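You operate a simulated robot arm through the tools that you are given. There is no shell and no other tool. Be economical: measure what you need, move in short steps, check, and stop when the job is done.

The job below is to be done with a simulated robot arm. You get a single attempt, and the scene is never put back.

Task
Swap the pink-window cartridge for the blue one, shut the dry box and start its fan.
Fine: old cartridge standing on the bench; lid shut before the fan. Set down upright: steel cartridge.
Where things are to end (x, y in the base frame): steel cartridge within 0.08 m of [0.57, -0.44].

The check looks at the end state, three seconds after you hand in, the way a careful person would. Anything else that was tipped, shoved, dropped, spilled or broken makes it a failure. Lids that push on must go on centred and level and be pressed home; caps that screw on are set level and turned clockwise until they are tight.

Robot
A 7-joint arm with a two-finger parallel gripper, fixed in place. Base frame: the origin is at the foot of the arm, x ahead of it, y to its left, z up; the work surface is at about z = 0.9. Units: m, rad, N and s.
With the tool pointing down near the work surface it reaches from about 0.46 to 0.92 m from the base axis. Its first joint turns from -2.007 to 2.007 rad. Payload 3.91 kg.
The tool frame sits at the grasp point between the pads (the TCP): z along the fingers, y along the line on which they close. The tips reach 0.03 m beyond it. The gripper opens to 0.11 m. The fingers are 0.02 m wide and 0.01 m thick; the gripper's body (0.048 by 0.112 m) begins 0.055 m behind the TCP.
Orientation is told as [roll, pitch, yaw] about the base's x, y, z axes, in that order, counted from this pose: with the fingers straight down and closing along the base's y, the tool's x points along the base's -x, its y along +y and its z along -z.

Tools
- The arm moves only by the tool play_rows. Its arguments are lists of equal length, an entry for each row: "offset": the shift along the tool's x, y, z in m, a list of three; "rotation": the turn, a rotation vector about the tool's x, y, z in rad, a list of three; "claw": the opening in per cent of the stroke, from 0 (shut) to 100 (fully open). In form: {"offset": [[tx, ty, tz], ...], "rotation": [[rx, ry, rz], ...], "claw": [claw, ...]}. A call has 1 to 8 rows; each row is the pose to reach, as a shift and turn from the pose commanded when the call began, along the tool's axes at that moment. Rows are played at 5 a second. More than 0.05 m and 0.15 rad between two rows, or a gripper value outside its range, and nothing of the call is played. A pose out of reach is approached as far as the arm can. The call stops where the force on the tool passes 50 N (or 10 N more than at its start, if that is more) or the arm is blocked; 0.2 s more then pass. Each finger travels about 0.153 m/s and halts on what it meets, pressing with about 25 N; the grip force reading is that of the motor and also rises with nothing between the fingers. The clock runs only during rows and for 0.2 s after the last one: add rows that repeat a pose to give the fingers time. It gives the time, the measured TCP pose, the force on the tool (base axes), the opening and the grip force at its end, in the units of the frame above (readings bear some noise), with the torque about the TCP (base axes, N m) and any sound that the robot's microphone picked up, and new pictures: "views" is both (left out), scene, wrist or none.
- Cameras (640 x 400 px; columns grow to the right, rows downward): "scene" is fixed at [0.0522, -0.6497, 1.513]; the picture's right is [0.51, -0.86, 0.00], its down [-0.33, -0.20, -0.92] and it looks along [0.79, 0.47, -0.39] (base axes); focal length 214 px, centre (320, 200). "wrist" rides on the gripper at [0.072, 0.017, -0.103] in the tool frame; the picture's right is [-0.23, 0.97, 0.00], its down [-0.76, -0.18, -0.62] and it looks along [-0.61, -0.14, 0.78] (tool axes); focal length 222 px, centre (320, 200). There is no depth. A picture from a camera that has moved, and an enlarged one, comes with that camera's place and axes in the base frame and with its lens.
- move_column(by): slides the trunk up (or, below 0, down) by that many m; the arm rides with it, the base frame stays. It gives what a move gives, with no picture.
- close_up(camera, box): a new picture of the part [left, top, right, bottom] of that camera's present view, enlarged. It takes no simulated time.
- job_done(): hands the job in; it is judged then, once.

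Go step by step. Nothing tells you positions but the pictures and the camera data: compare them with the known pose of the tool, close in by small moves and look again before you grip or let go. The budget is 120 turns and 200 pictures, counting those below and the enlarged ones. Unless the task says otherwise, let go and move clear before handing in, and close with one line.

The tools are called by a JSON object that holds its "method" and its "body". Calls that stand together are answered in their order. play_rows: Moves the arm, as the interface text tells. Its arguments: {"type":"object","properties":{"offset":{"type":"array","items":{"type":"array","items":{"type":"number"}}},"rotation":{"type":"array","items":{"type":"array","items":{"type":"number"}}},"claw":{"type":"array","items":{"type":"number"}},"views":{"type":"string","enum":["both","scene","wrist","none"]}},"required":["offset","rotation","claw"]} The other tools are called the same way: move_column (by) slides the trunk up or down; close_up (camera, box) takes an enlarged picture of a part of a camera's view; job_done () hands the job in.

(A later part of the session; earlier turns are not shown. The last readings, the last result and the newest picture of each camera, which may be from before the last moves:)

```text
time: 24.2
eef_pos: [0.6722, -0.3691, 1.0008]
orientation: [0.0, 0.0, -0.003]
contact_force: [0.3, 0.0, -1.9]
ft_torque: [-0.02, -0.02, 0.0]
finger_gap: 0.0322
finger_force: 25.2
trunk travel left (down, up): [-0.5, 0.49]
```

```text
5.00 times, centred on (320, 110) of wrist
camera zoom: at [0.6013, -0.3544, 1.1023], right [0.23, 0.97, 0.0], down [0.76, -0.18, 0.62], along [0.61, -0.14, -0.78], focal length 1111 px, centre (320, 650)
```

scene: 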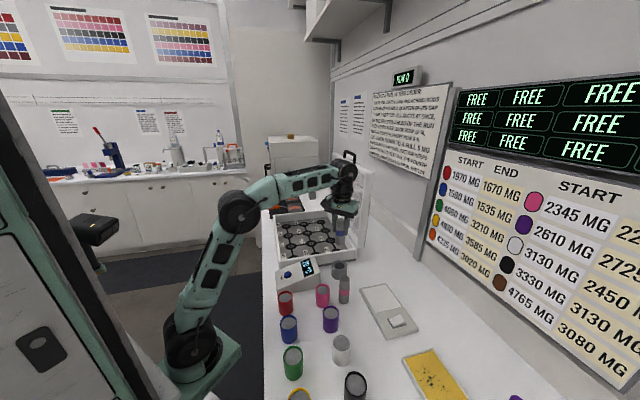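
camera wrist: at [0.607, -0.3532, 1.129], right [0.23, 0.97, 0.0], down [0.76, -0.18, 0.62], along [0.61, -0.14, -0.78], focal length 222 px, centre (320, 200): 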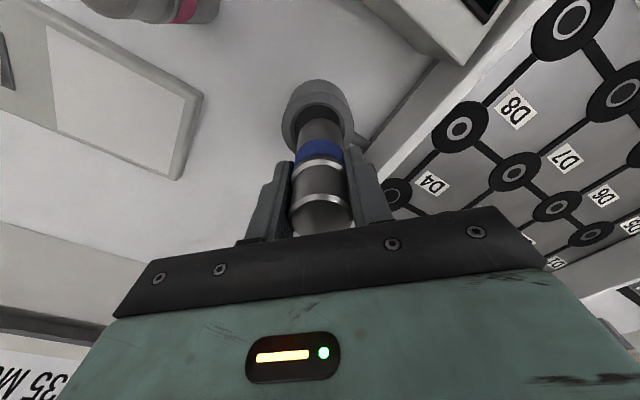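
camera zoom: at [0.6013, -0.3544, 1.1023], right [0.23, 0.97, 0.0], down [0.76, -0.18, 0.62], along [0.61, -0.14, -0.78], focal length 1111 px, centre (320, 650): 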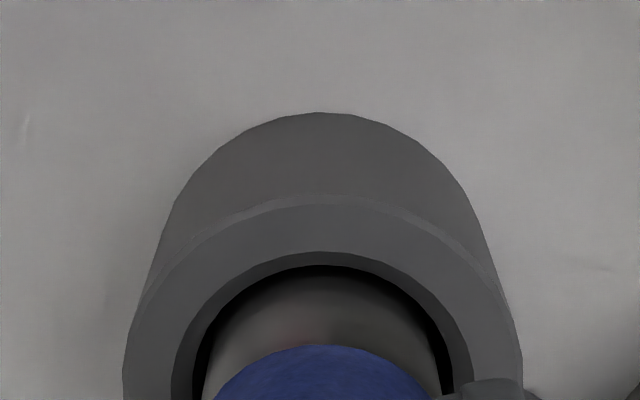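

It's in the bore, no side force. I continue down slowly.

{"method": "play_rows", "body": {"offset": [[-0.0015, 0, 0.003], [-0.0015, 0, 0.006], [-0.0015, 0, 0.009], [-0.0015, 0, 0.012], [-0.0015, 0, 0.012]], "rotation": [[0, 0, 0], [0, 0, 0], [0, 0, 0], [0, 0, 0], [0, 0, 0]], "claw": [25, 25, 25, 25, 25], "views": "none"}}

```text
time: 25.4
eef_pos: [0.6756, -0.3699, 0.9899]
orientation: [0.0, 0.001, -0.001]
contact_force: [-0.7, 0.1, -0.8]
ft_torque: [0.01, 0.01, 0.01]
finger_gap: 0.0319
finger_force: 25.3
trunk travel left (down, up): [-0.5, 0.49]
```

{"method": "play_rows", "body": {"offset": [[0, 0, 0.0015], [0, 0, 0.003], [0, 0, 0.0045], [0, 0, 0.0045]], "rotation": [[0, 0, 0], [0, 0, 0], [0, 0, 0], [0, 0, 0]], "claw": [25, 25, 25, 25], "views": "none"}}

```text
time: 26.4
eef_pos: [0.6761, -0.3719, 0.9865]
orientation: [-0.001, -0.006, 0.001]
contact_force: [2.1, 0.9, 19.7]
ft_torque: [0.1, -0.16, -0.14]
finger_gap: 0.0325
finger_force: 25.0
trunk travel left (down, up): [-0.5, 0.49]
```

Seated at the expected depth (19 N on the floor). I release and rise.

{"method": "play_rows", "body": {"offset": [[0, 0, -0.002], [0, 0, -0.002], [0, 0, -0.002], [0, 0, -0.03], [0, 0, -0.075], [0, 0, -0.12]], "rotation": [[0, 0, 0], [0, 0, 0], [0, 0, 0], [0, 0, 0], [0, 0, 0], [0, 0, 0]], "claw": [40, 60, 60, 60, 60, 60]}}

{"method": "close_up", "body": {"camera": "scene", "box": [276, 240, 372, 300]}}

{"method": "close_up", "body": {"camera": "scene", "box": [290, 140, 418, 220]}}

```text
time: 27.8
eef_pos: [0.675, -0.3708, 1.1052]
orientation: [0.001, 0.0, -0.001]
contact_force: [0.2, 0.1, -0.4]
ft_torque: [-0.02, 0.01, 0.01]
finger_gap: 0.0662
finger_force: 0.1
trunk travel left (down, up): [-0.5, 0.49]
camera wrist: at [0.6031, -0.3542, 1.2064], right [0.23, 0.97, 0.0], down [0.76, -0.18, 0.62], along [0.61, -0.14, -0.78], focal length 222 px, centre (320, 200)
```

scene: 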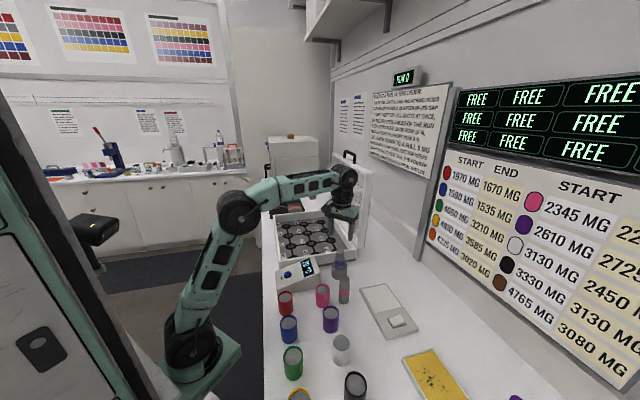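
wrist: 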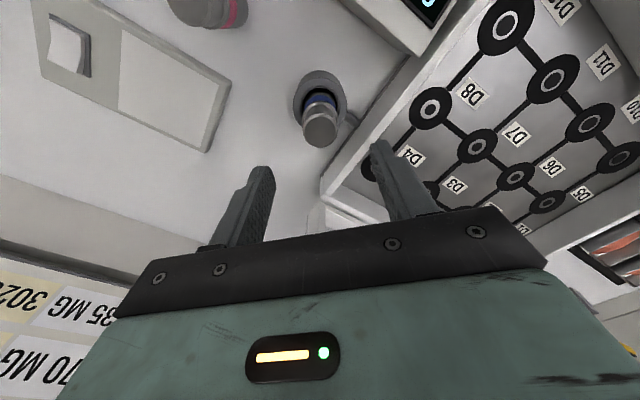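

```text
6.67 times, centred on (324, 270) of scene
camera zoom: at [0.0522, -0.6497, 1.513], right [0.51, -0.86, 0.0], down [-0.33, -0.2, -0.92], along [0.79, 0.47, -0.39], focal length 1430 px, centre (293, -267)
```

zoom: 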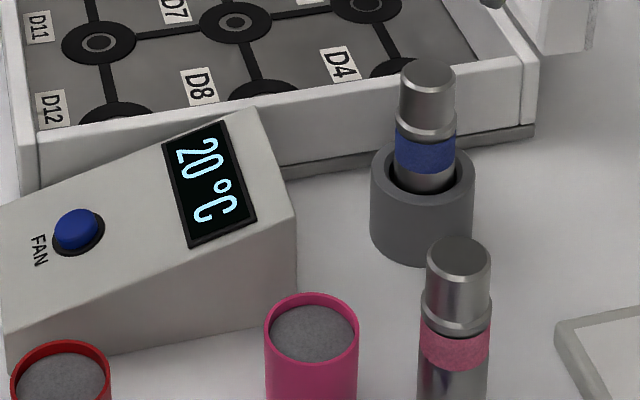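

```text
5.00 times, centred on (354, 180) of scene
camera zoom: at [0.0522, -0.6497, 1.513], right [0.51, -0.86, 0.0], down [-0.33, -0.2, -0.92], along [0.79, 0.47, -0.39], focal length 1072 px, centre (150, 300)
```

zoom: 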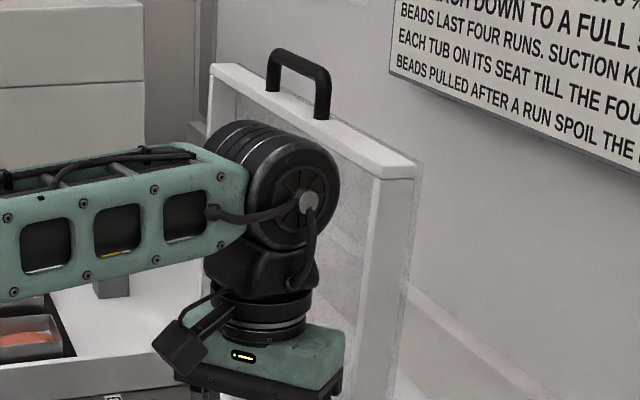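

Blue cartridge is seated in the socket. Next the lid: its handle is near (0.95, -0.26, 1.34). I retreat up and yaw so the fingers can take the handle bar from the front.

{"method": "play_rows", "body": {"offset": [[0.004, 0.024, -0.035], [0.008, 0.048, -0.07], [0.012, 0.072, -0.105], [0.016, 0.096, -0.14], [0.02, 0.12, -0.175], [0.022, 0.145, -0.21], [0.025, 0.17, -0.245], [0.025, 0.17, -0.245]], "rotation": [[0, 0, -0.109], [0, 0, -0.218], [0, 0, -0.327], [0, 0, -0.436], [0, 0, -0.545], [0, 0, -0.654], [0, 0, -0.765], [0, 0, -0.765]], "claw": [60, 60, 60, 60, 60, 60, 60, 60]}}

{"method": "close_up", "body": {"camera": "scene", "box": [300, 140, 428, 220]}}

```text
time: 29.6
eef_pos: [0.6124, -0.2151, 1.2654]
orientation: [0.0, -0.003, 0.753]
contact_force: [0.1, 0.1, 0.1]
ft_torque: [0.01, -0.04, -0.02]
finger_gap: 0.0661
finger_force: 0.1
out of reach, approached as far as the arm can: row 4, 5, 6, 7, 8
trunk travel left (down, up): [-0.5, 0.49]
camera wrist: at [0.5487, -0.2523, 1.3659], right [-0.5, 0.87, 0.0], down [0.68, 0.39, 0.62], along [0.54, 0.31, -0.78], focal length 222 px, centre (320, 200)
```

scene: 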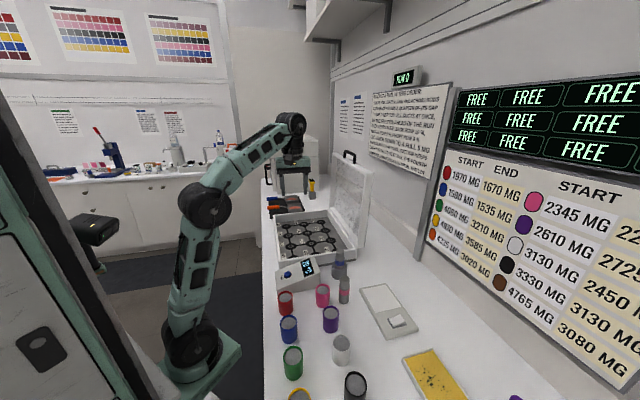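
wrist: 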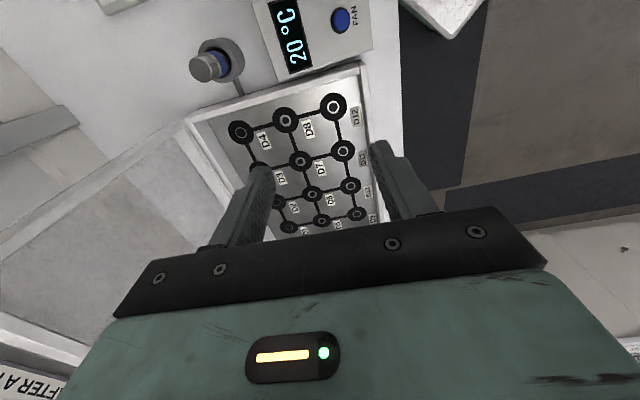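

```text
5.00 times, centred on (364, 180) of scene
camera zoom: at [0.0522, -0.6497, 1.513], right [0.51, -0.86, 0.0], down [-0.33, -0.2, -0.92], along [0.79, 0.47, -0.39], focal length 1072 px, centre (100, 300)
```

zoom: 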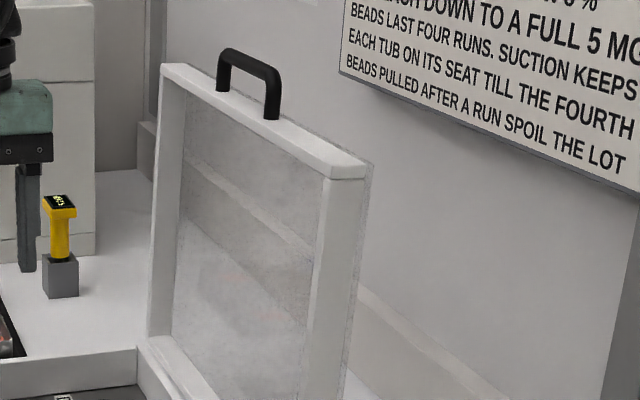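

The arm is at its height limit here, so I raise the trunk. Handle bar centre is estimated at (0.98, -0.26, 1.33).

{"method": "move_column", "body": {"by": 0.25}}

```text
time: 32.2
eef_pos: [0.6129, -0.2131, 1.515]
orientation: [-0.004, -0.001, 0.75]
contact_force: [-0.7, -0.6, 0.8]
ft_torque: [0.02, -0.01, 0.04]
finger_gap: 0.066
finger_force: 0.0
trunk travel left (down, up): [-0.75, 0.24]
```

{"method": "play_rows", "body": {"offset": [[-0.038, -0.019, 0.0075], [-0.077, -0.038, 0.015], [-0.115, -0.058, 0.0225], [-0.153, -0.077, 0.03], [-0.192, -0.096, 0.0375], [-0.23, -0.1154, 0.045], [-0.23, -0.1154, 0.045]], "rotation": [[0.131, 0, 0], [0.262, 0, 0], [0.393, 0, 0], [0.523, 0, 0], [0.654, 0, 0], [0.785, 0, 0], [0.785, 0, 0]], "claw": [60, 60, 60, 60, 60, 60, 60]}}

{"method": "close_up", "body": {"camera": "scene", "box": [290, 110, 418, 190]}}

```text
time: 33.8
eef_pos: [0.8591, -0.1401, 1.4701]
orientation: [-0.79, -0.001, 0.75]
contact_force: [-0.2, 0.2, 0.8]
ft_torque: [0.01, 0.02, 0.02]
finger_gap: 0.066
finger_force: 0.0
trunk travel left (down, up): [-0.75, 0.24]
camera wrist: at [0.7491, -0.128, 1.5278], right [-0.3, 0.66, -0.69], down [0.34, 0.75, 0.57], along [0.89, -0.06, -0.45], focal length 222 px, centre (320, 200)
```

scene: 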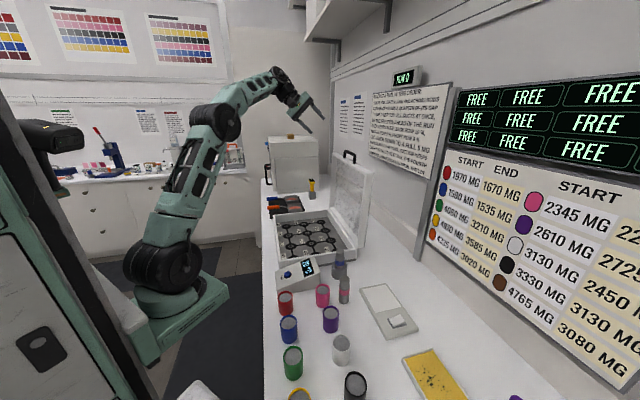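
wrist: 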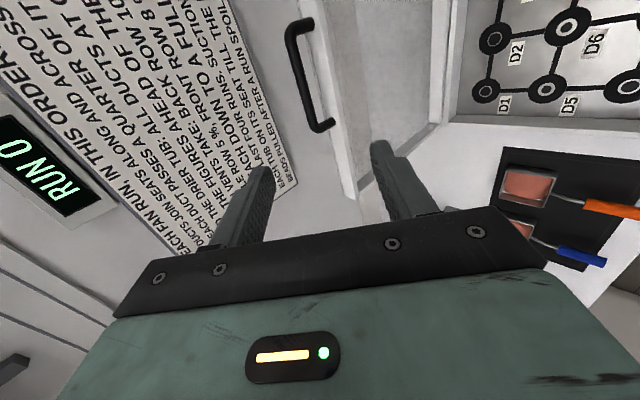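

```text
5.00 times, centred on (354, 150) of scene
camera zoom: at [0.0522, -0.6497, 1.513], right [0.51, -0.86, 0.0], down [-0.33, -0.2, -0.92], along [0.79, 0.47, -0.39], focal length 1072 px, centre (150, 450)
```

zoom: 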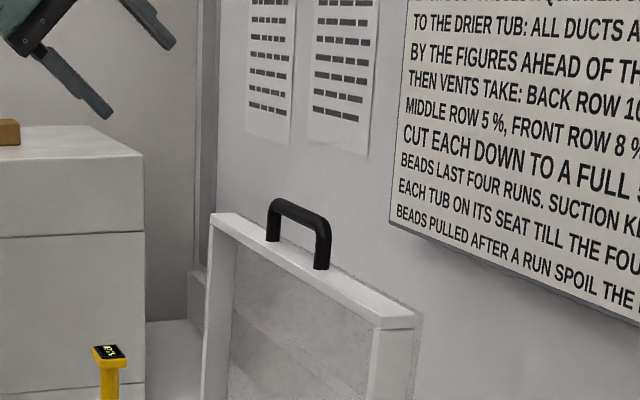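

Both cameras place the bar at (0.952, -0.272, 1.334). I approach along the tool axis and look again.

{"method": "play_rows", "body": {"offset": [[0.012, -0.008, 0.03], [0.024, -0.016, 0.06], [0.024, -0.016, 0.09], [0.024, -0.016, 0.12], [0.024, -0.016, 0.12]], "rotation": [[0, 0, 0], [0, 0, 0], [0, 0, 0], [0, 0, 0], [0, 0, 0]], "claw": [50, 40, 36, 36, 36]}}

{"method": "close_up", "body": {"camera": "scene", "box": [310, 120, 406, 180]}}

```text
time: 35.0
eef_pos: [0.9061, -0.2295, 1.3983]
orientation: [-0.79, -0.001, 0.752]
contact_force: [0.6, -0.7, -0.3]
ft_torque: [-0.01, -0.01, 0.0]
finger_gap: 0.0393
finger_force: 0.1
trunk travel left (down, up): [-0.75, 0.24]
camera wrist: at [0.7957, -0.2184, 1.457], right [-0.3, 0.66, -0.69], down [0.34, 0.75, 0.57], along [0.89, -0.06, -0.45], focal length 222 px, centre (320, 200)
```

scene: 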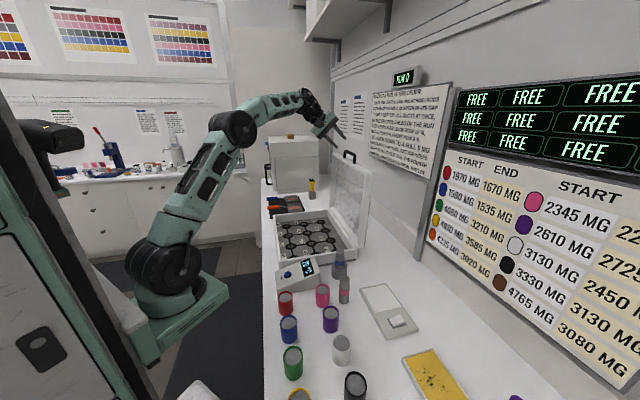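
wrist: 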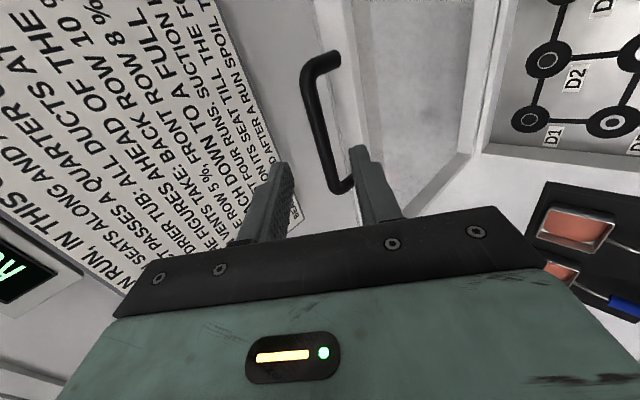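

```text
6.67 times, centred on (358, 150) of scene
camera zoom: at [0.0522, -0.6497, 1.513], right [0.51, -0.86, 0.0], down [-0.33, -0.2, -0.92], along [0.79, 0.47, -0.39], focal length 1430 px, centre (67, 533)
```

zoom: 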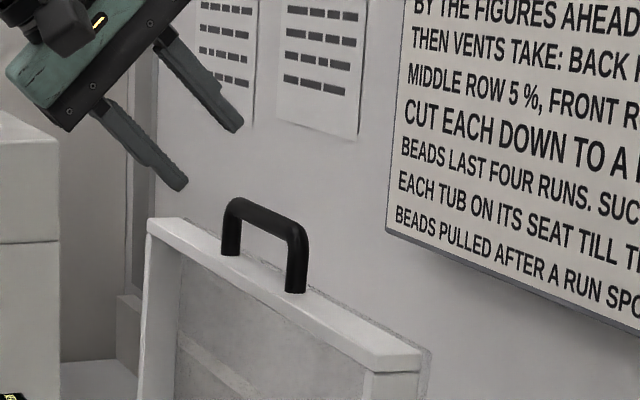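

{"method": "play_rows", "body": {"offset": [[0.0065, 0.0024, 0.02], [0.0065, 0.0024, 0.04], [0.0065, 0.0024, 0.05], [0.0065, 0.0024, 0.05]], "rotation": [[0, 0, 0], [0, 0, 0], [0, 0, 0], [0, 0, 0]], "claw": [36, 36, 36, 36], "views": "wrist"}}

{"method": "close_up", "body": {"camera": "scene", "box": [318, 130, 382, 170]}}

```text
time: 36.0
eef_pos: [0.9263, -0.2584, 1.3593]
orientation: [-0.787, -0.001, 0.752]
contact_force: [0.2, -1.0, 0.6]
ft_torque: [-0.02, -0.04, -0.02]
finger_gap: 0.0394
finger_force: 0.1
trunk travel left (down, up): [-0.75, 0.24]
camera wrist: at [0.8159, -0.2469, 1.4177], right [-0.3, 0.66, -0.69], down [0.34, 0.75, 0.57], along [0.89, -0.06, -0.45], focal length 222 px, centre (320, 200)
```

wrist: 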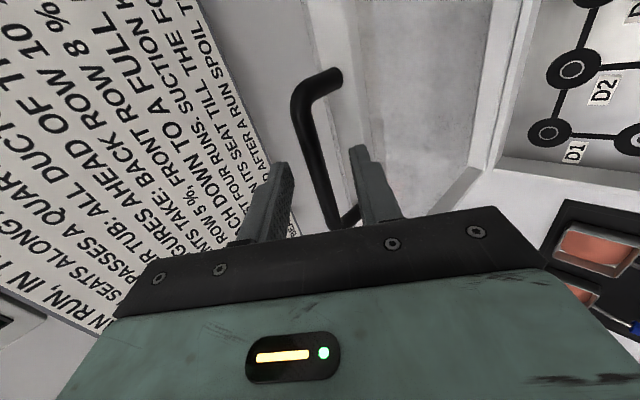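

```text
10.00 times, centred on (350, 150) of scene
camera zoom: at [0.0522, -0.6497, 1.513], right [0.51, -0.86, 0.0], down [-0.33, -0.2, -0.92], along [0.79, 0.47, -0.39], focal length 2145 px, centre (20, 700)
```

zoom: 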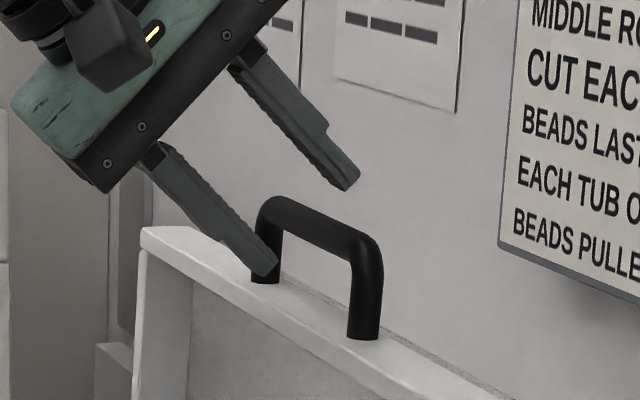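

The bar lies between the fingers and centred. I advance 18 mm and close on it.

{"method": "play_rows", "body": {"offset": [[0, 0, 0.006], [0, 0, 0.012], [0, 0, 0.018], [0, 0, 0.018]], "rotation": [[0, 0, 0], [0, 0, 0], [0, 0, 0], [0, 0, 0]], "claw": [32, 30, 30, 30], "views": "wrist"}}

{"method": "close_up", "body": {"camera": "scene", "box": [318, 130, 382, 170]}}

```text
time: 37.0
eef_pos: [0.9362, -0.2676, 1.3465]
orientation: [-0.789, -0.001, 0.752]
contact_force: [0.0, -1.0, 0.3]
ft_torque: [-0.01, -0.02, 0.01]
finger_gap: 0.0331
finger_force: 0.2
trunk travel left (down, up): [-0.75, 0.24]
camera wrist: at [0.8244, -0.2559, 1.4054], right [-0.3, 0.66, -0.69], down [0.34, 0.75, 0.57], along [0.89, -0.06, -0.45], focal length 222 px, centre (320, 200)
```

wrist: 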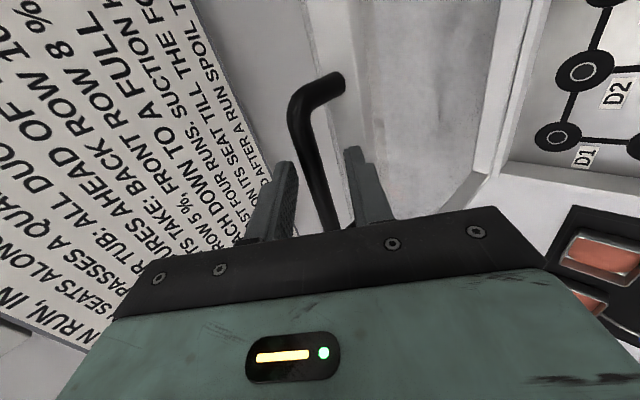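

```text
10.00 times, centred on (350, 150) of scene
camera zoom: at [0.0522, -0.6497, 1.513], right [0.51, -0.86, 0.0], down [-0.33, -0.2, -0.92], along [0.79, 0.47, -0.39], focal length 2145 px, centre (20, 700)
```

zoom: 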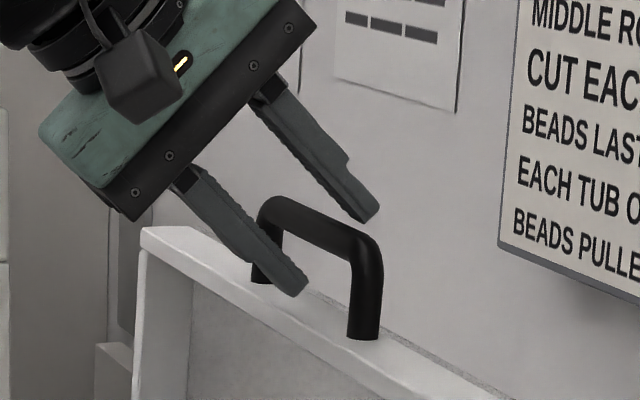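

{"method": "play_rows", "body": {"offset": [[0, 0, 0.003], [0, 0, 0.003], [0, 0, 0.003], [0, 0, 0.003]], "rotation": [[0, 0, 0], [0, 0, 0], [0, 0, 0], [0, 0, 0]], "claw": [25, 18, 10, 10], "views": "wrist"}}

{"method": "close_up", "body": {"camera": "scene", "box": [318, 130, 382, 170]}}

```text
time: 38.0
eef_pos: [0.937, -0.2693, 1.3469]
orientation: [-0.789, 0.0, 0.75]
contact_force: [3.1, -3.9, 10.4]
ft_torque: [-0.28, -0.11, 0.04]
finger_gap: 0.0162
finger_force: 5.4
trunk travel left (down, up): [-0.75, 0.24]
camera wrist: at [0.8248, -0.2574, 1.4049], right [-0.3, 0.66, -0.69], down [0.34, 0.75, 0.57], along [0.89, -0.06, -0.45], focal length 222 px, centre (320, 200)
```

wrist: 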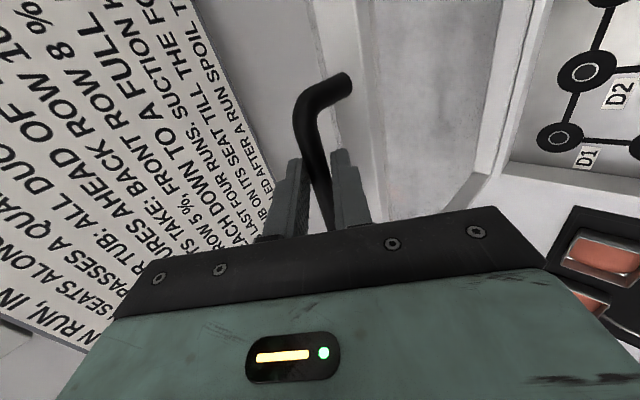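

```text
10.00 times, centred on (350, 150) of scene
camera zoom: at [0.0522, -0.6497, 1.513], right [0.51, -0.86, 0.0], down [-0.33, -0.2, -0.92], along [0.79, 0.47, -0.39], focal length 2145 px, centre (20, 700)
```

zoom: 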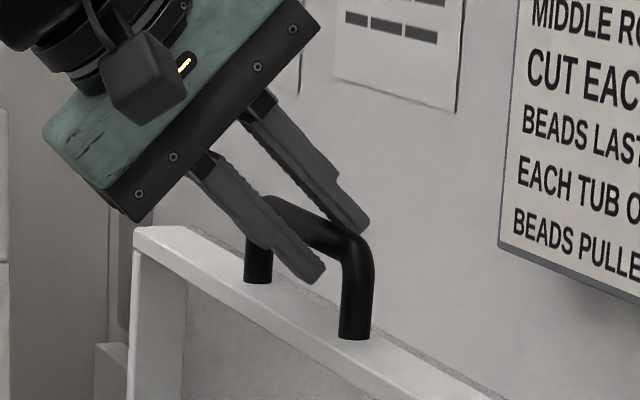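

I hold the bar (gap 16 mm). Now I swing the lid along its arc (hinge at z≈0.96, radius ≈0.377), first 10°.

{"method": "play_rows", "body": {"offset": [[0, 0.0115, -0.0119], [0, 0.0233, -0.0234], [0, 0.0355, -0.0342], [0, 0.0483, -0.0446], [0, 0.0483, -0.0446]], "rotation": [[0, 0, 0], [0, 0, 0], [0, 0, 0], [0, 0, 0], [0, 0, 0]], "claw": [10, 10, 10, 10, 10], "views": "wrist"}}

{"method": "close_up", "body": {"camera": "scene", "box": [280, 120, 408, 200]}}

```text
time: 39.2
eef_pos: [0.89, -0.2216, 1.3415]
orientation: [-0.786, 0.0, 0.749]
contact_force: [-4.8, -1.9, 1.8]
ft_torque: [-0.37, 0.42, 0.71]
finger_gap: 0.0138
finger_force: 44.9
trunk travel left (down, up): [-0.75, 0.24]
camera wrist: at [0.7798, -0.2099, 1.4008], right [-0.3, 0.66, -0.69], down [0.34, 0.75, 0.57], along [0.89, -0.06, -0.45], focal length 222 px, centre (320, 200)
```

wrist: 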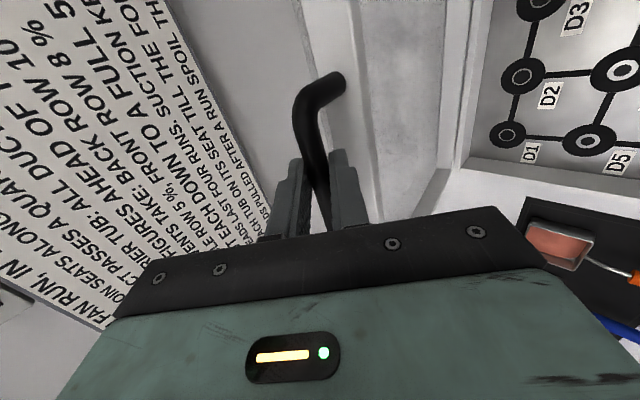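

```text
5.00 times, centred on (344, 160) of scene
camera zoom: at [0.0522, -0.6497, 1.513], right [0.51, -0.86, 0.0], down [-0.33, -0.2, -0.92], along [0.79, 0.47, -0.39], focal length 1072 px, centre (200, 400)
```

zoom: 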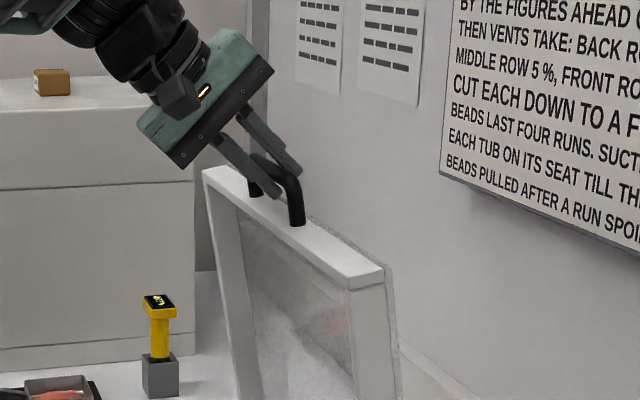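

The lid follows with small forces. I continue to about 60°.

{"method": "play_rows", "body": {"offset": [[0, 0.0135, -0.0097], [0, 0.027, -0.0189], [0, 0.041, -0.0275], [0, 0.0554, -0.0354], [0, 0.0703, -0.0428], [0, 0.0852, -0.0494], [0, 0.1006, -0.0555], [0, 0.1161, -0.0608]], "rotation": [[0, 0, 0], [0, 0, 0], [0, 0, 0], [0, 0, 0], [0, 0, 0], [0, 0, 0], [0, 0, 0], [0, 0, 0]], "claw": [10, 10, 10, 10, 10, 10, 10, 10], "views": "wrist"}}

{"method": "close_up", "body": {"camera": "scene", "box": [270, 130, 398, 210]}}

```text
time: 41.0
eef_pos: [0.8036, -0.1333, 1.305]
orientation: [-0.789, -0.001, 0.748]
contact_force: [-20.8, -18.3, 6.3]
ft_torque: [-0.8, 0.6, 0.29]
finger_gap: 0.0136
finger_force: 44.8
trunk travel left (down, up): [-0.75, 0.24]
camera wrist: at [0.6927, -0.1212, 1.3636], right [-0.3, 0.66, -0.69], down [0.34, 0.75, 0.57], along [0.89, -0.07, -0.45], focal length 222 px, centre (320, 200)
```

wrist: 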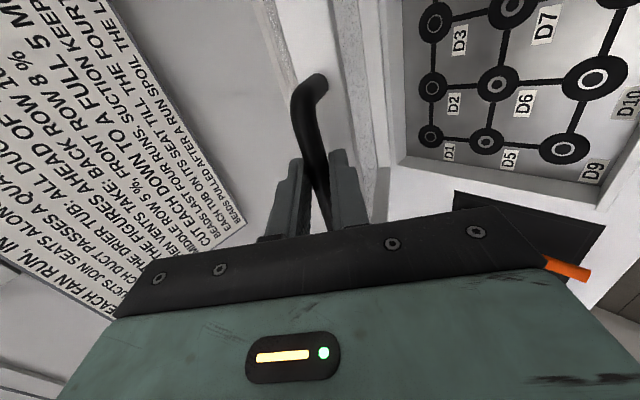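

```text
5.00 times, centred on (334, 170) of scene
camera zoom: at [0.0522, -0.6497, 1.513], right [0.51, -0.86, 0.0], down [-0.33, -0.2, -0.92], along [0.79, 0.47, -0.39], focal length 1072 px, centre (250, 350)
```

zoom: 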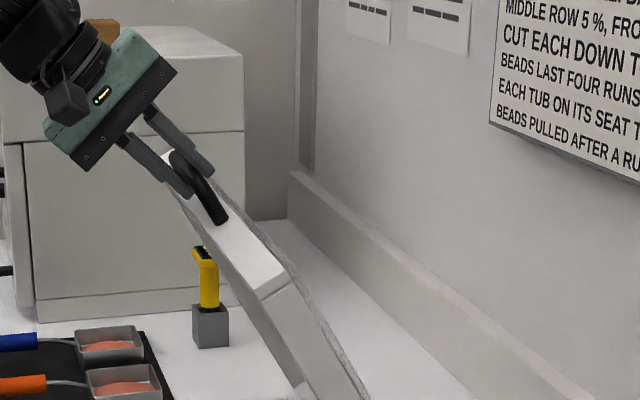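

There is a 28 N side load along the hinge, so my yaw is slightly off; I correct sideways while continuing to about 40°.

{"method": "play_rows", "body": {"offset": [[0.002, 0.0, 0.0], [0.004, 0.0159, -0.0044], [0.0046, 0.0318, -0.0086], [0.005, 0.048, -0.0118], [0.0053, 0.0642, -0.0143], [0.0055, 0.0805, -0.016], [0.0057, 0.0969, -0.0174], [0.0057, 0.0969, -0.0174]], "rotation": [[0, 0, 0], [0, 0, 0], [0, 0, 0], [0, 0, 0], [0, 0, 0], [0, 0, 0], [0, 0, 0], [0, 0, 0]], "claw": [10, 10, 10, 10, 10, 10, 10, 10], "views": "wrist"}}

{"method": "close_up", "body": {"camera": "scene", "box": [250, 150, 378, 230]}}

```text
time: 42.8
eef_pos: [0.7456, -0.0744, 1.2469]
orientation: [-0.786, -0.002, 0.747]
contact_force: [-12.0, -11.2, -0.1]
ft_torque: [-0.46, 0.43, 0.6]
finger_gap: 0.0138
finger_force: 44.9
trunk travel left (down, up): [-0.75, 0.24]
camera wrist: at [0.6352, -0.0629, 1.3053], right [-0.3, 0.66, -0.69], down [0.34, 0.75, 0.57], along [0.89, -0.06, -0.45], focal length 222 px, centre (320, 200)
```

wrist: 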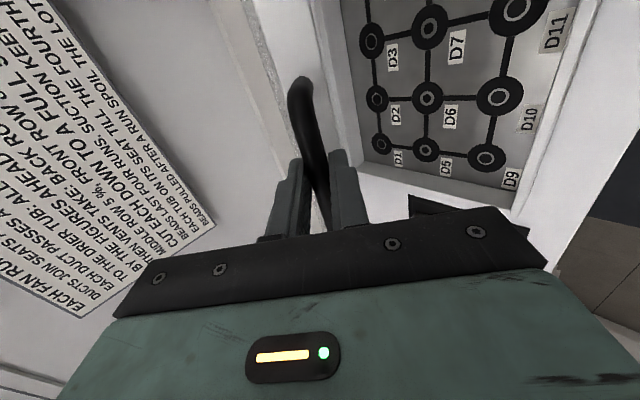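

```text
5.00 times, centred on (314, 190) of scene
camera zoom: at [0.0522, -0.6497, 1.513], right [0.51, -0.86, 0.0], down [-0.33, -0.2, -0.92], along [0.79, 0.47, -0.39], focal length 1072 px, centre (350, 250)
```

zoom: 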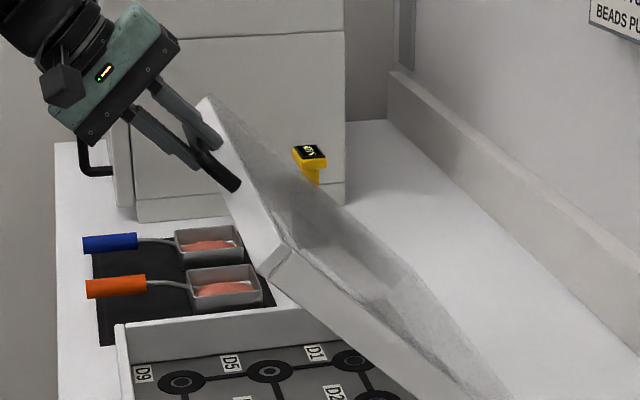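

{"method": "play_rows", "body": {"offset": [[0.003, 0.0165, 0.0], [0.0035, 0.033, 0.0], [0.0037, 0.0494, 0.0012], [0.004, 0.0658, 0.0028], [0.0042, 0.082, 0.0053], [0.0044, 0.0982, 0.0083], [0.0047, 0.1141, 0.0123], [0.005, 0.13, 0.0168]], "rotation": [[0, 0, 0], [0, 0, 0], [0, 0, 0], [0, 0, 0], [0, 0, 0], [0, 0, 0], [0, 0, 0], [0, 0, 0]], "claw": [10, 10, 10, 10, 10, 10, 10, 10], "views": "wrist"}}

{"method": "close_up", "body": {"camera": "scene", "box": [240, 170, 368, 250]}}

```text
time: 44.6
eef_pos: [0.6895, -0.0193, 1.1405]
orientation: [-0.788, 0.0, 0.751]
contact_force: [-4.2, -1.9, 1.0]
ft_torque: [-0.88, 0.71, 0.17]
finger_gap: 0.0138
finger_force: 45.0
trunk travel left (down, up): [-0.75, 0.24]
camera wrist: at [0.5785, -0.006, 1.1998], right [-0.3, 0.66, -0.69], down [0.34, 0.75, 0.57], along [0.89, -0.06, -0.45], focal length 222 px, centre (320, 200)
```

wrist: 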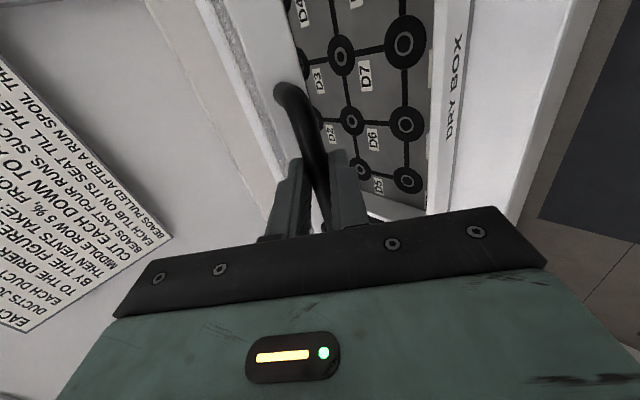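

```text
5.00 times, centred on (304, 210) of scene
camera zoom: at [0.0522, -0.6497, 1.513], right [0.51, -0.86, 0.0], down [-0.33, -0.2, -0.92], along [0.79, 0.47, -0.39], focal length 1072 px, centre (400, 150)
```

zoom: 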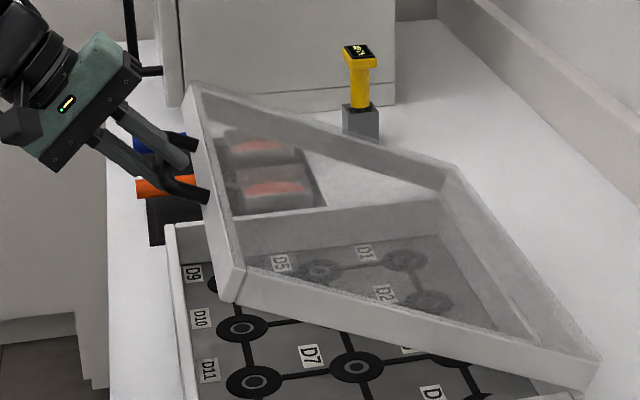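

{"method": "play_rows", "body": {"offset": [[0.0005, 0.0157, 0.005], [0.001, 0.0311, 0.0112], [0.001, 0.046, 0.0178], [0.001, 0.0608, 0.0251], [0.001, 0.0752, 0.033], [0.001, 0.0895, 0.0415], [0.001, 0.103, 0.0506], [0.001, 0.103, 0.0506]], "rotation": [[0, 0, 0], [0, 0, 0], [0, 0, 0], [0, 0, 0], [0, 0, 0], [0, 0, 0], [0, 0, 0], [0, 0, 0]], "claw": [10, 10, 10, 10, 10, 10, 10, 10], "views": "scene"}}

{"method": "close_up", "body": {"camera": "scene", "box": [240, 190, 368, 270]}}

```text
time: 46.4
eef_pos: [0.6647, 0.007, 1.035]
orientation: [-0.787, -0.002, 0.751]
contact_force: [8.3, -6.8, -3.2]
ft_torque: [-0.52, 0.39, 0.59]
finger_gap: 0.0135
finger_force: 45.3
trunk travel left (down, up): [-0.75, 0.24]
```

scene: 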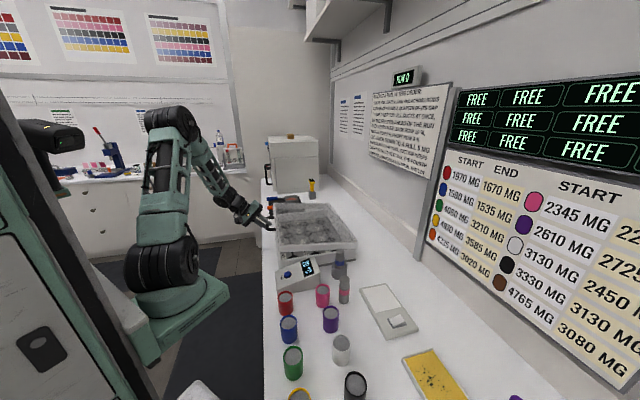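

```text
5.00 times, centred on (304, 230) of scene
camera zoom: at [0.0522, -0.6497, 1.513], right [0.51, -0.86, 0.0], down [-0.33, -0.2, -0.92], along [0.79, 0.47, -0.39], focal length 1072 px, centre (400, 50)
```

zoom: 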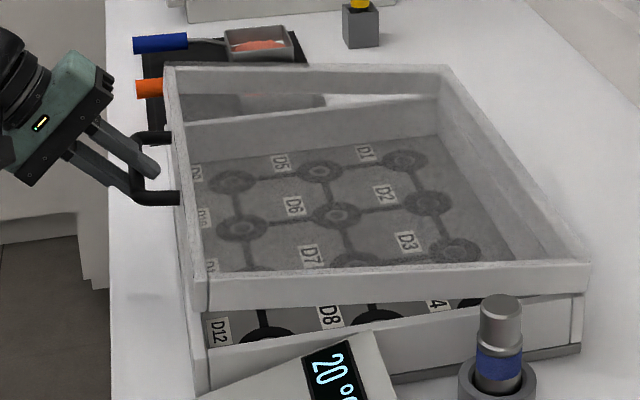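

{"method": "play_rows", "body": {"offset": [[0, 0.0085, 0.007], [0, 0.017, 0.014], [0, 0.0252, 0.0211], [0, 0.0315, 0.0265], [0, 0.0315, 0.0265]], "rotation": [[0, 0, 0], [0, 0, 0], [0, 0, 0], [0, 0, 0], [0, 0, 0]], "claw": [10, 10, 10, 10, 10], "views": "none"}}

{"method": "close_up", "body": {"camera": "scene", "box": [240, 190, 368, 270]}}

```text
time: 47.6
eef_pos: [0.6618, 0.0099, 0.9943]
orientation: [-0.786, -0.001, 0.748]
contact_force: [-5.4, -14.2, -2.3]
ft_torque: [-0.78, 0.63, 0.17]
finger_gap: 0.0141
finger_force: 44.6
trunk travel left (down, up): [-0.75, 0.24]
```

```text
5.00 times, centred on (304, 230) of scene
camera zoom: at [0.0522, -0.6497, 1.513], right [0.51, -0.86, 0.0], down [-0.33, -0.2, -0.92], along [0.79, 0.47, -0.39], focal length 1072 px, centre (400, 50)
```

zoom: 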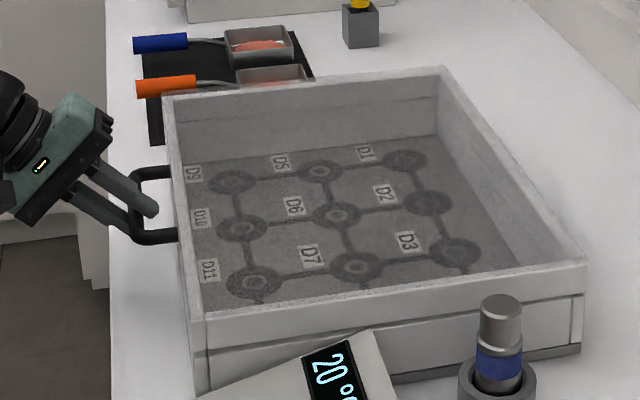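

{"method": "play_rows", "body": {"offset": [[0.001, 0.002, 0.003], [0.002, 0.0045, 0.0052], [0.002, 0.0064, 0.0078], [0.002, 0.0092, 0.0106], [0.002, 0.0092, 0.0106]], "rotation": [[0, 0, 0], [0, 0, 0], [0, 0, 0], [0, 0, 0], [0, 0, 0]], "claw": [10, 10, 10, 10, 10], "views": "none"}}

{"method": "close_up", "body": {"camera": "scene", "box": [240, 190, 368, 270]}}

```text
time: 48.5
eef_pos: [0.6618, 0.0109, 0.9912]
orientation: [-0.801, -0.01, 0.751]
contact_force: [-15.7, 1.9, 28.5]
ft_torque: [-1.11, 0.75, 0.09]
finger_gap: 0.0137
finger_force: 44.7
trunk travel left (down, up): [-0.75, 0.24]
stopped in row 4: the force on the tool passed its limit at 53 N (the readings are from after the stop); the commanded pose is now the measured one
```

```text
5.00 times, centred on (304, 230) of scene
camera zoom: at [0.0522, -0.6497, 1.513], right [0.51, -0.86, 0.0], down [-0.33, -0.2, -0.92], along [0.79, 0.47, -0.39], focal length 1072 px, centre (400, 50)
```

zoom: 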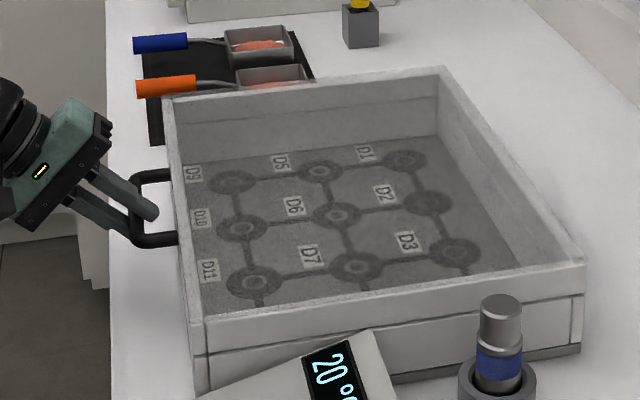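

The lid is down on the box (contact stop). I open slightly and back out along the tool axis.

{"method": "play_rows", "body": {"offset": [[0, 0, 0], [0, 0, 0], [0, 0, 0], [0, 0, -0.02], [0, 0, -0.05], [0, 0, -0.09], [0, 0, -0.13]], "rotation": [[0, 0, 0], [0, 0, 0], [0, 0, 0], [0, 0, 0], [0, 0, 0], [0, 0, 0], [0, 0, 0]], "claw": [20, 28, 28, 28, 28, 28, 28]}}

{"method": "close_up", "body": {"camera": "scene", "box": [240, 200, 368, 280]}}

```text
time: 50.0
eef_pos: [0.5994, 0.0763, 1.078]
orientation: [-0.797, -0.008, 0.749]
contact_force: [0.0, -0.4, -0.4]
ft_torque: [0.0, 0.02, 0.0]
finger_gap: 0.0308
finger_force: 0.0
trunk travel left (down, up): [-0.75, 0.24]
camera wrist: at [0.4881, 0.0892, 1.1348], right [-0.29, 0.66, -0.69], down [0.34, 0.75, 0.57], along [0.89, -0.07, -0.44], focal length 222 px, centre (320, 200)
```

scene: 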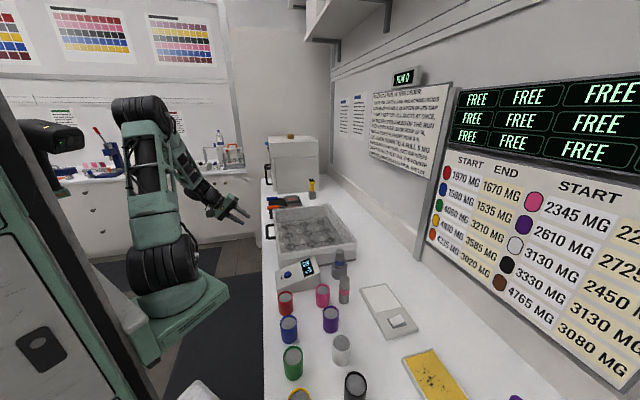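
wrist: 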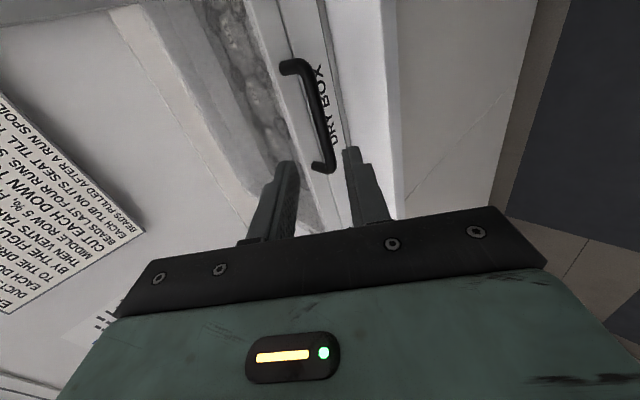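

```text
5.00 times, centred on (304, 240) of scene
camera zoom: at [0.0522, -0.6497, 1.513], right [0.51, -0.86, 0.0], down [-0.33, -0.2, -0.92], along [0.79, 0.47, -0.39], focal length 1072 px, centre (400, 0)
```

zoom: 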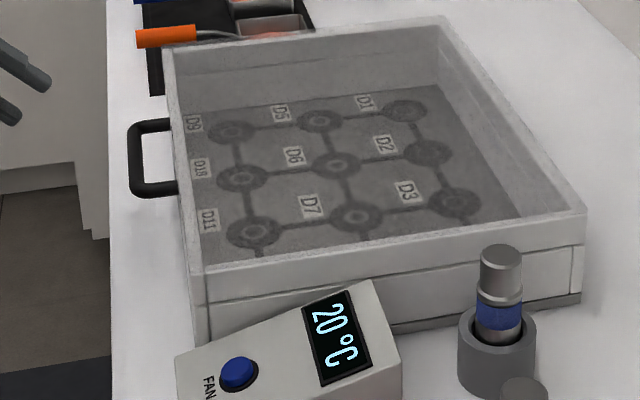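

The lid is shut flat. Next: bring the tool upright over the fan button near (0.538, -0.219), fingers closed.

{"method": "play_rows", "body": {"offset": [[0.0299, -0.0189, 0.0086], [0.0598, -0.0377, 0.0171], [0.0897, -0.0566, 0.0257], [0.1196, -0.0754, 0.0343], [0.1496, -0.0943, 0.0429], [0.1795, -0.1132, 0.0514], [0.2094, -0.132, 0.06], [0.2393, -0.1509, 0.0686]], "rotation": [[-0.0996, 0, 0], [-0.199, 0, 0], [-0.299, 0, 0], [-0.3985, 0, 0], [-0.498, 0, 0], [-0.598, 0, 0], [-0.697, 0, 0], [-0.797, 0, 0]], "claw": [20, 10, 5, 0, 0, 0, 0, 0]}}

{"method": "close_up", "body": {"camera": "scene", "box": [260, 240, 372, 310]}}

```text
time: 51.9
eef_pos: [0.53, -0.1975, 1.1349]
orientation: [0.002, -0.008, 0.749]
contact_force: [-0.4, 0.4, -0.1]
ft_torque: [-0.02, 0.01, -0.01]
finger_gap: 0.0001
finger_force: 24.9
trunk travel left (down, up): [-0.75, 0.24]
camera wrist: at [0.4653, -0.2367, 1.2353], right [-0.5, 0.87, 0.0], down [0.68, 0.38, 0.63], along [0.54, 0.32, -0.78], focal length 222 px, centre (320, 200)
```

scene: 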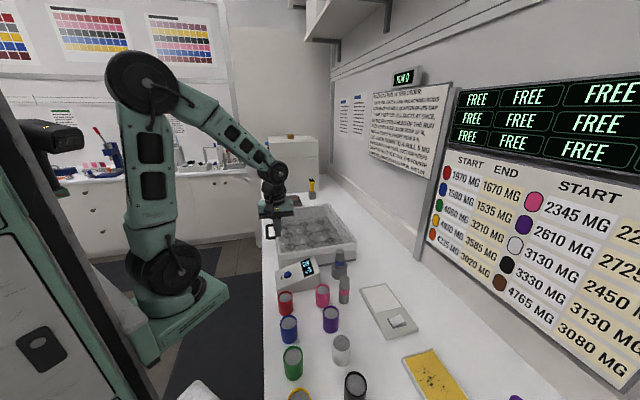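
wrist: 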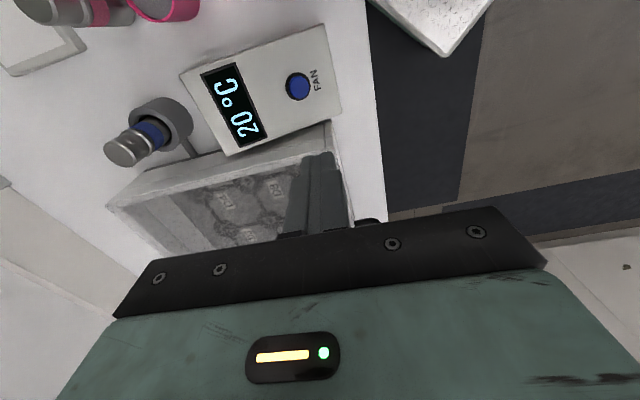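

```text
5.71 times, centred on (316, 275) of scene
camera zoom: at [0.0522, -0.6497, 1.513], right [0.51, -0.86, 0.0], down [-0.33, -0.2, -0.92], along [0.79, 0.47, -0.39], focal length 1226 px, centre (343, -229)
```

zoom: 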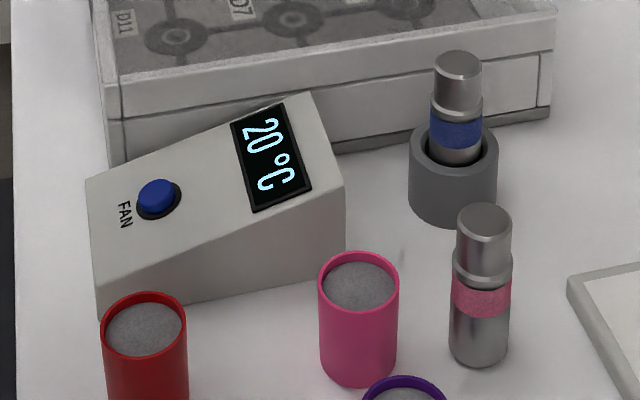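

{"method": "play_rows", "body": {"offset": [[0.009, 0.005, 0.035], [0.019, 0.0103, 0.075], [0.019, 0.0103, 0.075]], "rotation": [[0.13, 0, 0], [0.26, 0, 0], [0.26, 0, 0]], "claw": [0, 0, 0], "views": "wrist"}}

{"method": "close_up", "body": {"camera": "scene", "box": [255, 230, 351, 290]}}

```text
time: 52.6
eef_pos: [0.5208, -0.2058, 1.063]
orientation: [-0.258, -0.008, 0.751]
contact_force: [0.1, 0.5, 0.0]
ft_torque: [-0.02, 0.02, 0.0]
finger_gap: 0.0
finger_force: 24.8
out of reach, approached as far as the arm can: row 2, 3
trunk travel left (down, up): [-0.75, 0.24]
camera wrist: at [0.4383, -0.2252, 1.1567], right [-0.47, 0.85, -0.25], down [0.56, 0.51, 0.65], along [0.68, 0.17, -0.72], focal length 222 px, centre (320, 200)
```

wrist: 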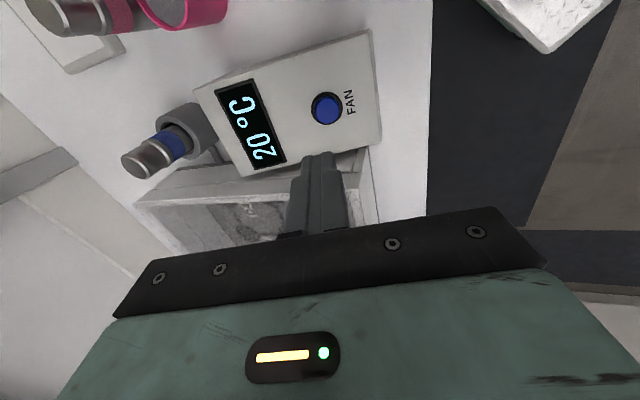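

```text
6.67 times, centred on (303, 260) of scene
camera zoom: at [0.0522, -0.6497, 1.513], right [0.51, -0.86, 0.0], down [-0.33, -0.2, -0.92], along [0.79, 0.47, -0.39], focal length 1430 px, centre (433, -200)
```

zoom: 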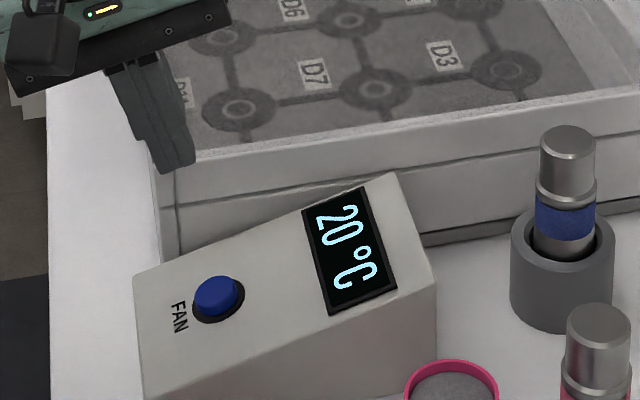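

The arm can't fold lower with the trunk this high. I rise first, then lower the trunk.

{"method": "play_rows", "body": {"offset": [[0, -0.0107, -0.0406], [0, -0.0214, -0.0812], [0, -0.0322, -0.1218], [0, -0.0429, -0.1624], [0, -0.0536, -0.203], [0, -0.0536, -0.203]], "rotation": [[0, 0, 0], [0, 0, 0], [0, 0, 0], [0, 0, 0], [0, 0, 0], [0, 0, 0]], "claw": [0, 0, 0, 0, 0, 0], "views": "none"}}

```text
time: 54.0
eef_pos: [0.5172, -0.2064, 1.2762]
orientation: [-0.26, -0.008, 0.751]
contact_force: [-0.4, -0.2, 0.0]
ft_torque: [0.0, 0.01, -0.01]
finger_gap: 0.0
finger_force: 25.4
trunk travel left (down, up): [-0.75, 0.24]
```

{"method": "move_column", "body": {"by": -0.22}}

```text
time: 56.4
eef_pos: [0.5184, -0.2066, 1.0563]
orientation: [-0.258, -0.008, 0.75]
contact_force: [-0.5, 0.5, 0.1]
ft_torque: [0.04, -0.02, -0.04]
finger_gap: 0.0001
finger_force: 24.7
trunk travel left (down, up): [-0.53, 0.46]
```

{"method": "play_rows", "body": {"offset": [[0.004, 0.0066, 0.03], [0.004, 0.0066, 0.06], [0.004, 0.0066, 0.06]], "rotation": [[0, 0, 0], [0, 0, 0], [0, 0, 0]], "claw": [0, 0, 0], "views": "wrist"}}

{"method": "close_up", "body": {"camera": "scene", "box": [255, 240, 335, 290]}}

```text
time: 57.2
eef_pos: [0.5236, -0.2149, 0.9948]
orientation: [-0.259, -0.007, 0.75]
contact_force: [0.7, -0.3, 0.2]
ft_torque: [-0.03, 0.03, 0.03]
finger_gap: 0.0
finger_force: 25.1
trunk travel left (down, up): [-0.53, 0.46]
camera wrist: at [0.4405, -0.2347, 1.0877], right [-0.47, 0.84, -0.25], down [0.56, 0.51, 0.65], along [0.68, 0.17, -0.72], focal length 222 px, centre (320, 200)
```

wrist: 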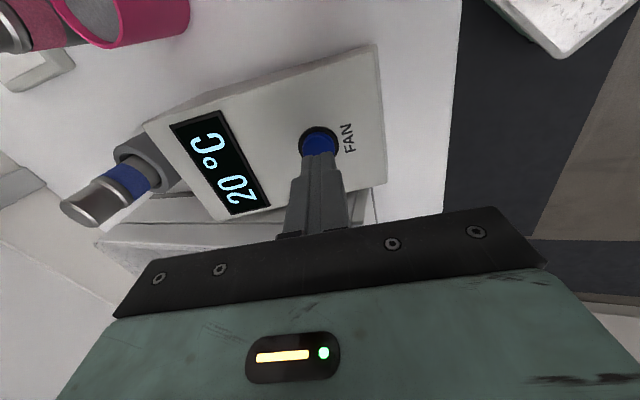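

```text
8.00 times, centred on (295, 265) of scene
camera zoom: at [0.0522, -0.6497, 1.513], right [0.51, -0.86, 0.0], down [-0.33, -0.2, -0.92], along [0.79, 0.47, -0.39], focal length 1716 px, centre (520, -320)
```

zoom: 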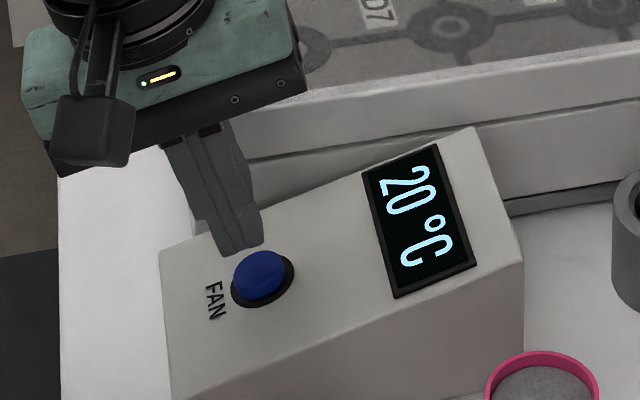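

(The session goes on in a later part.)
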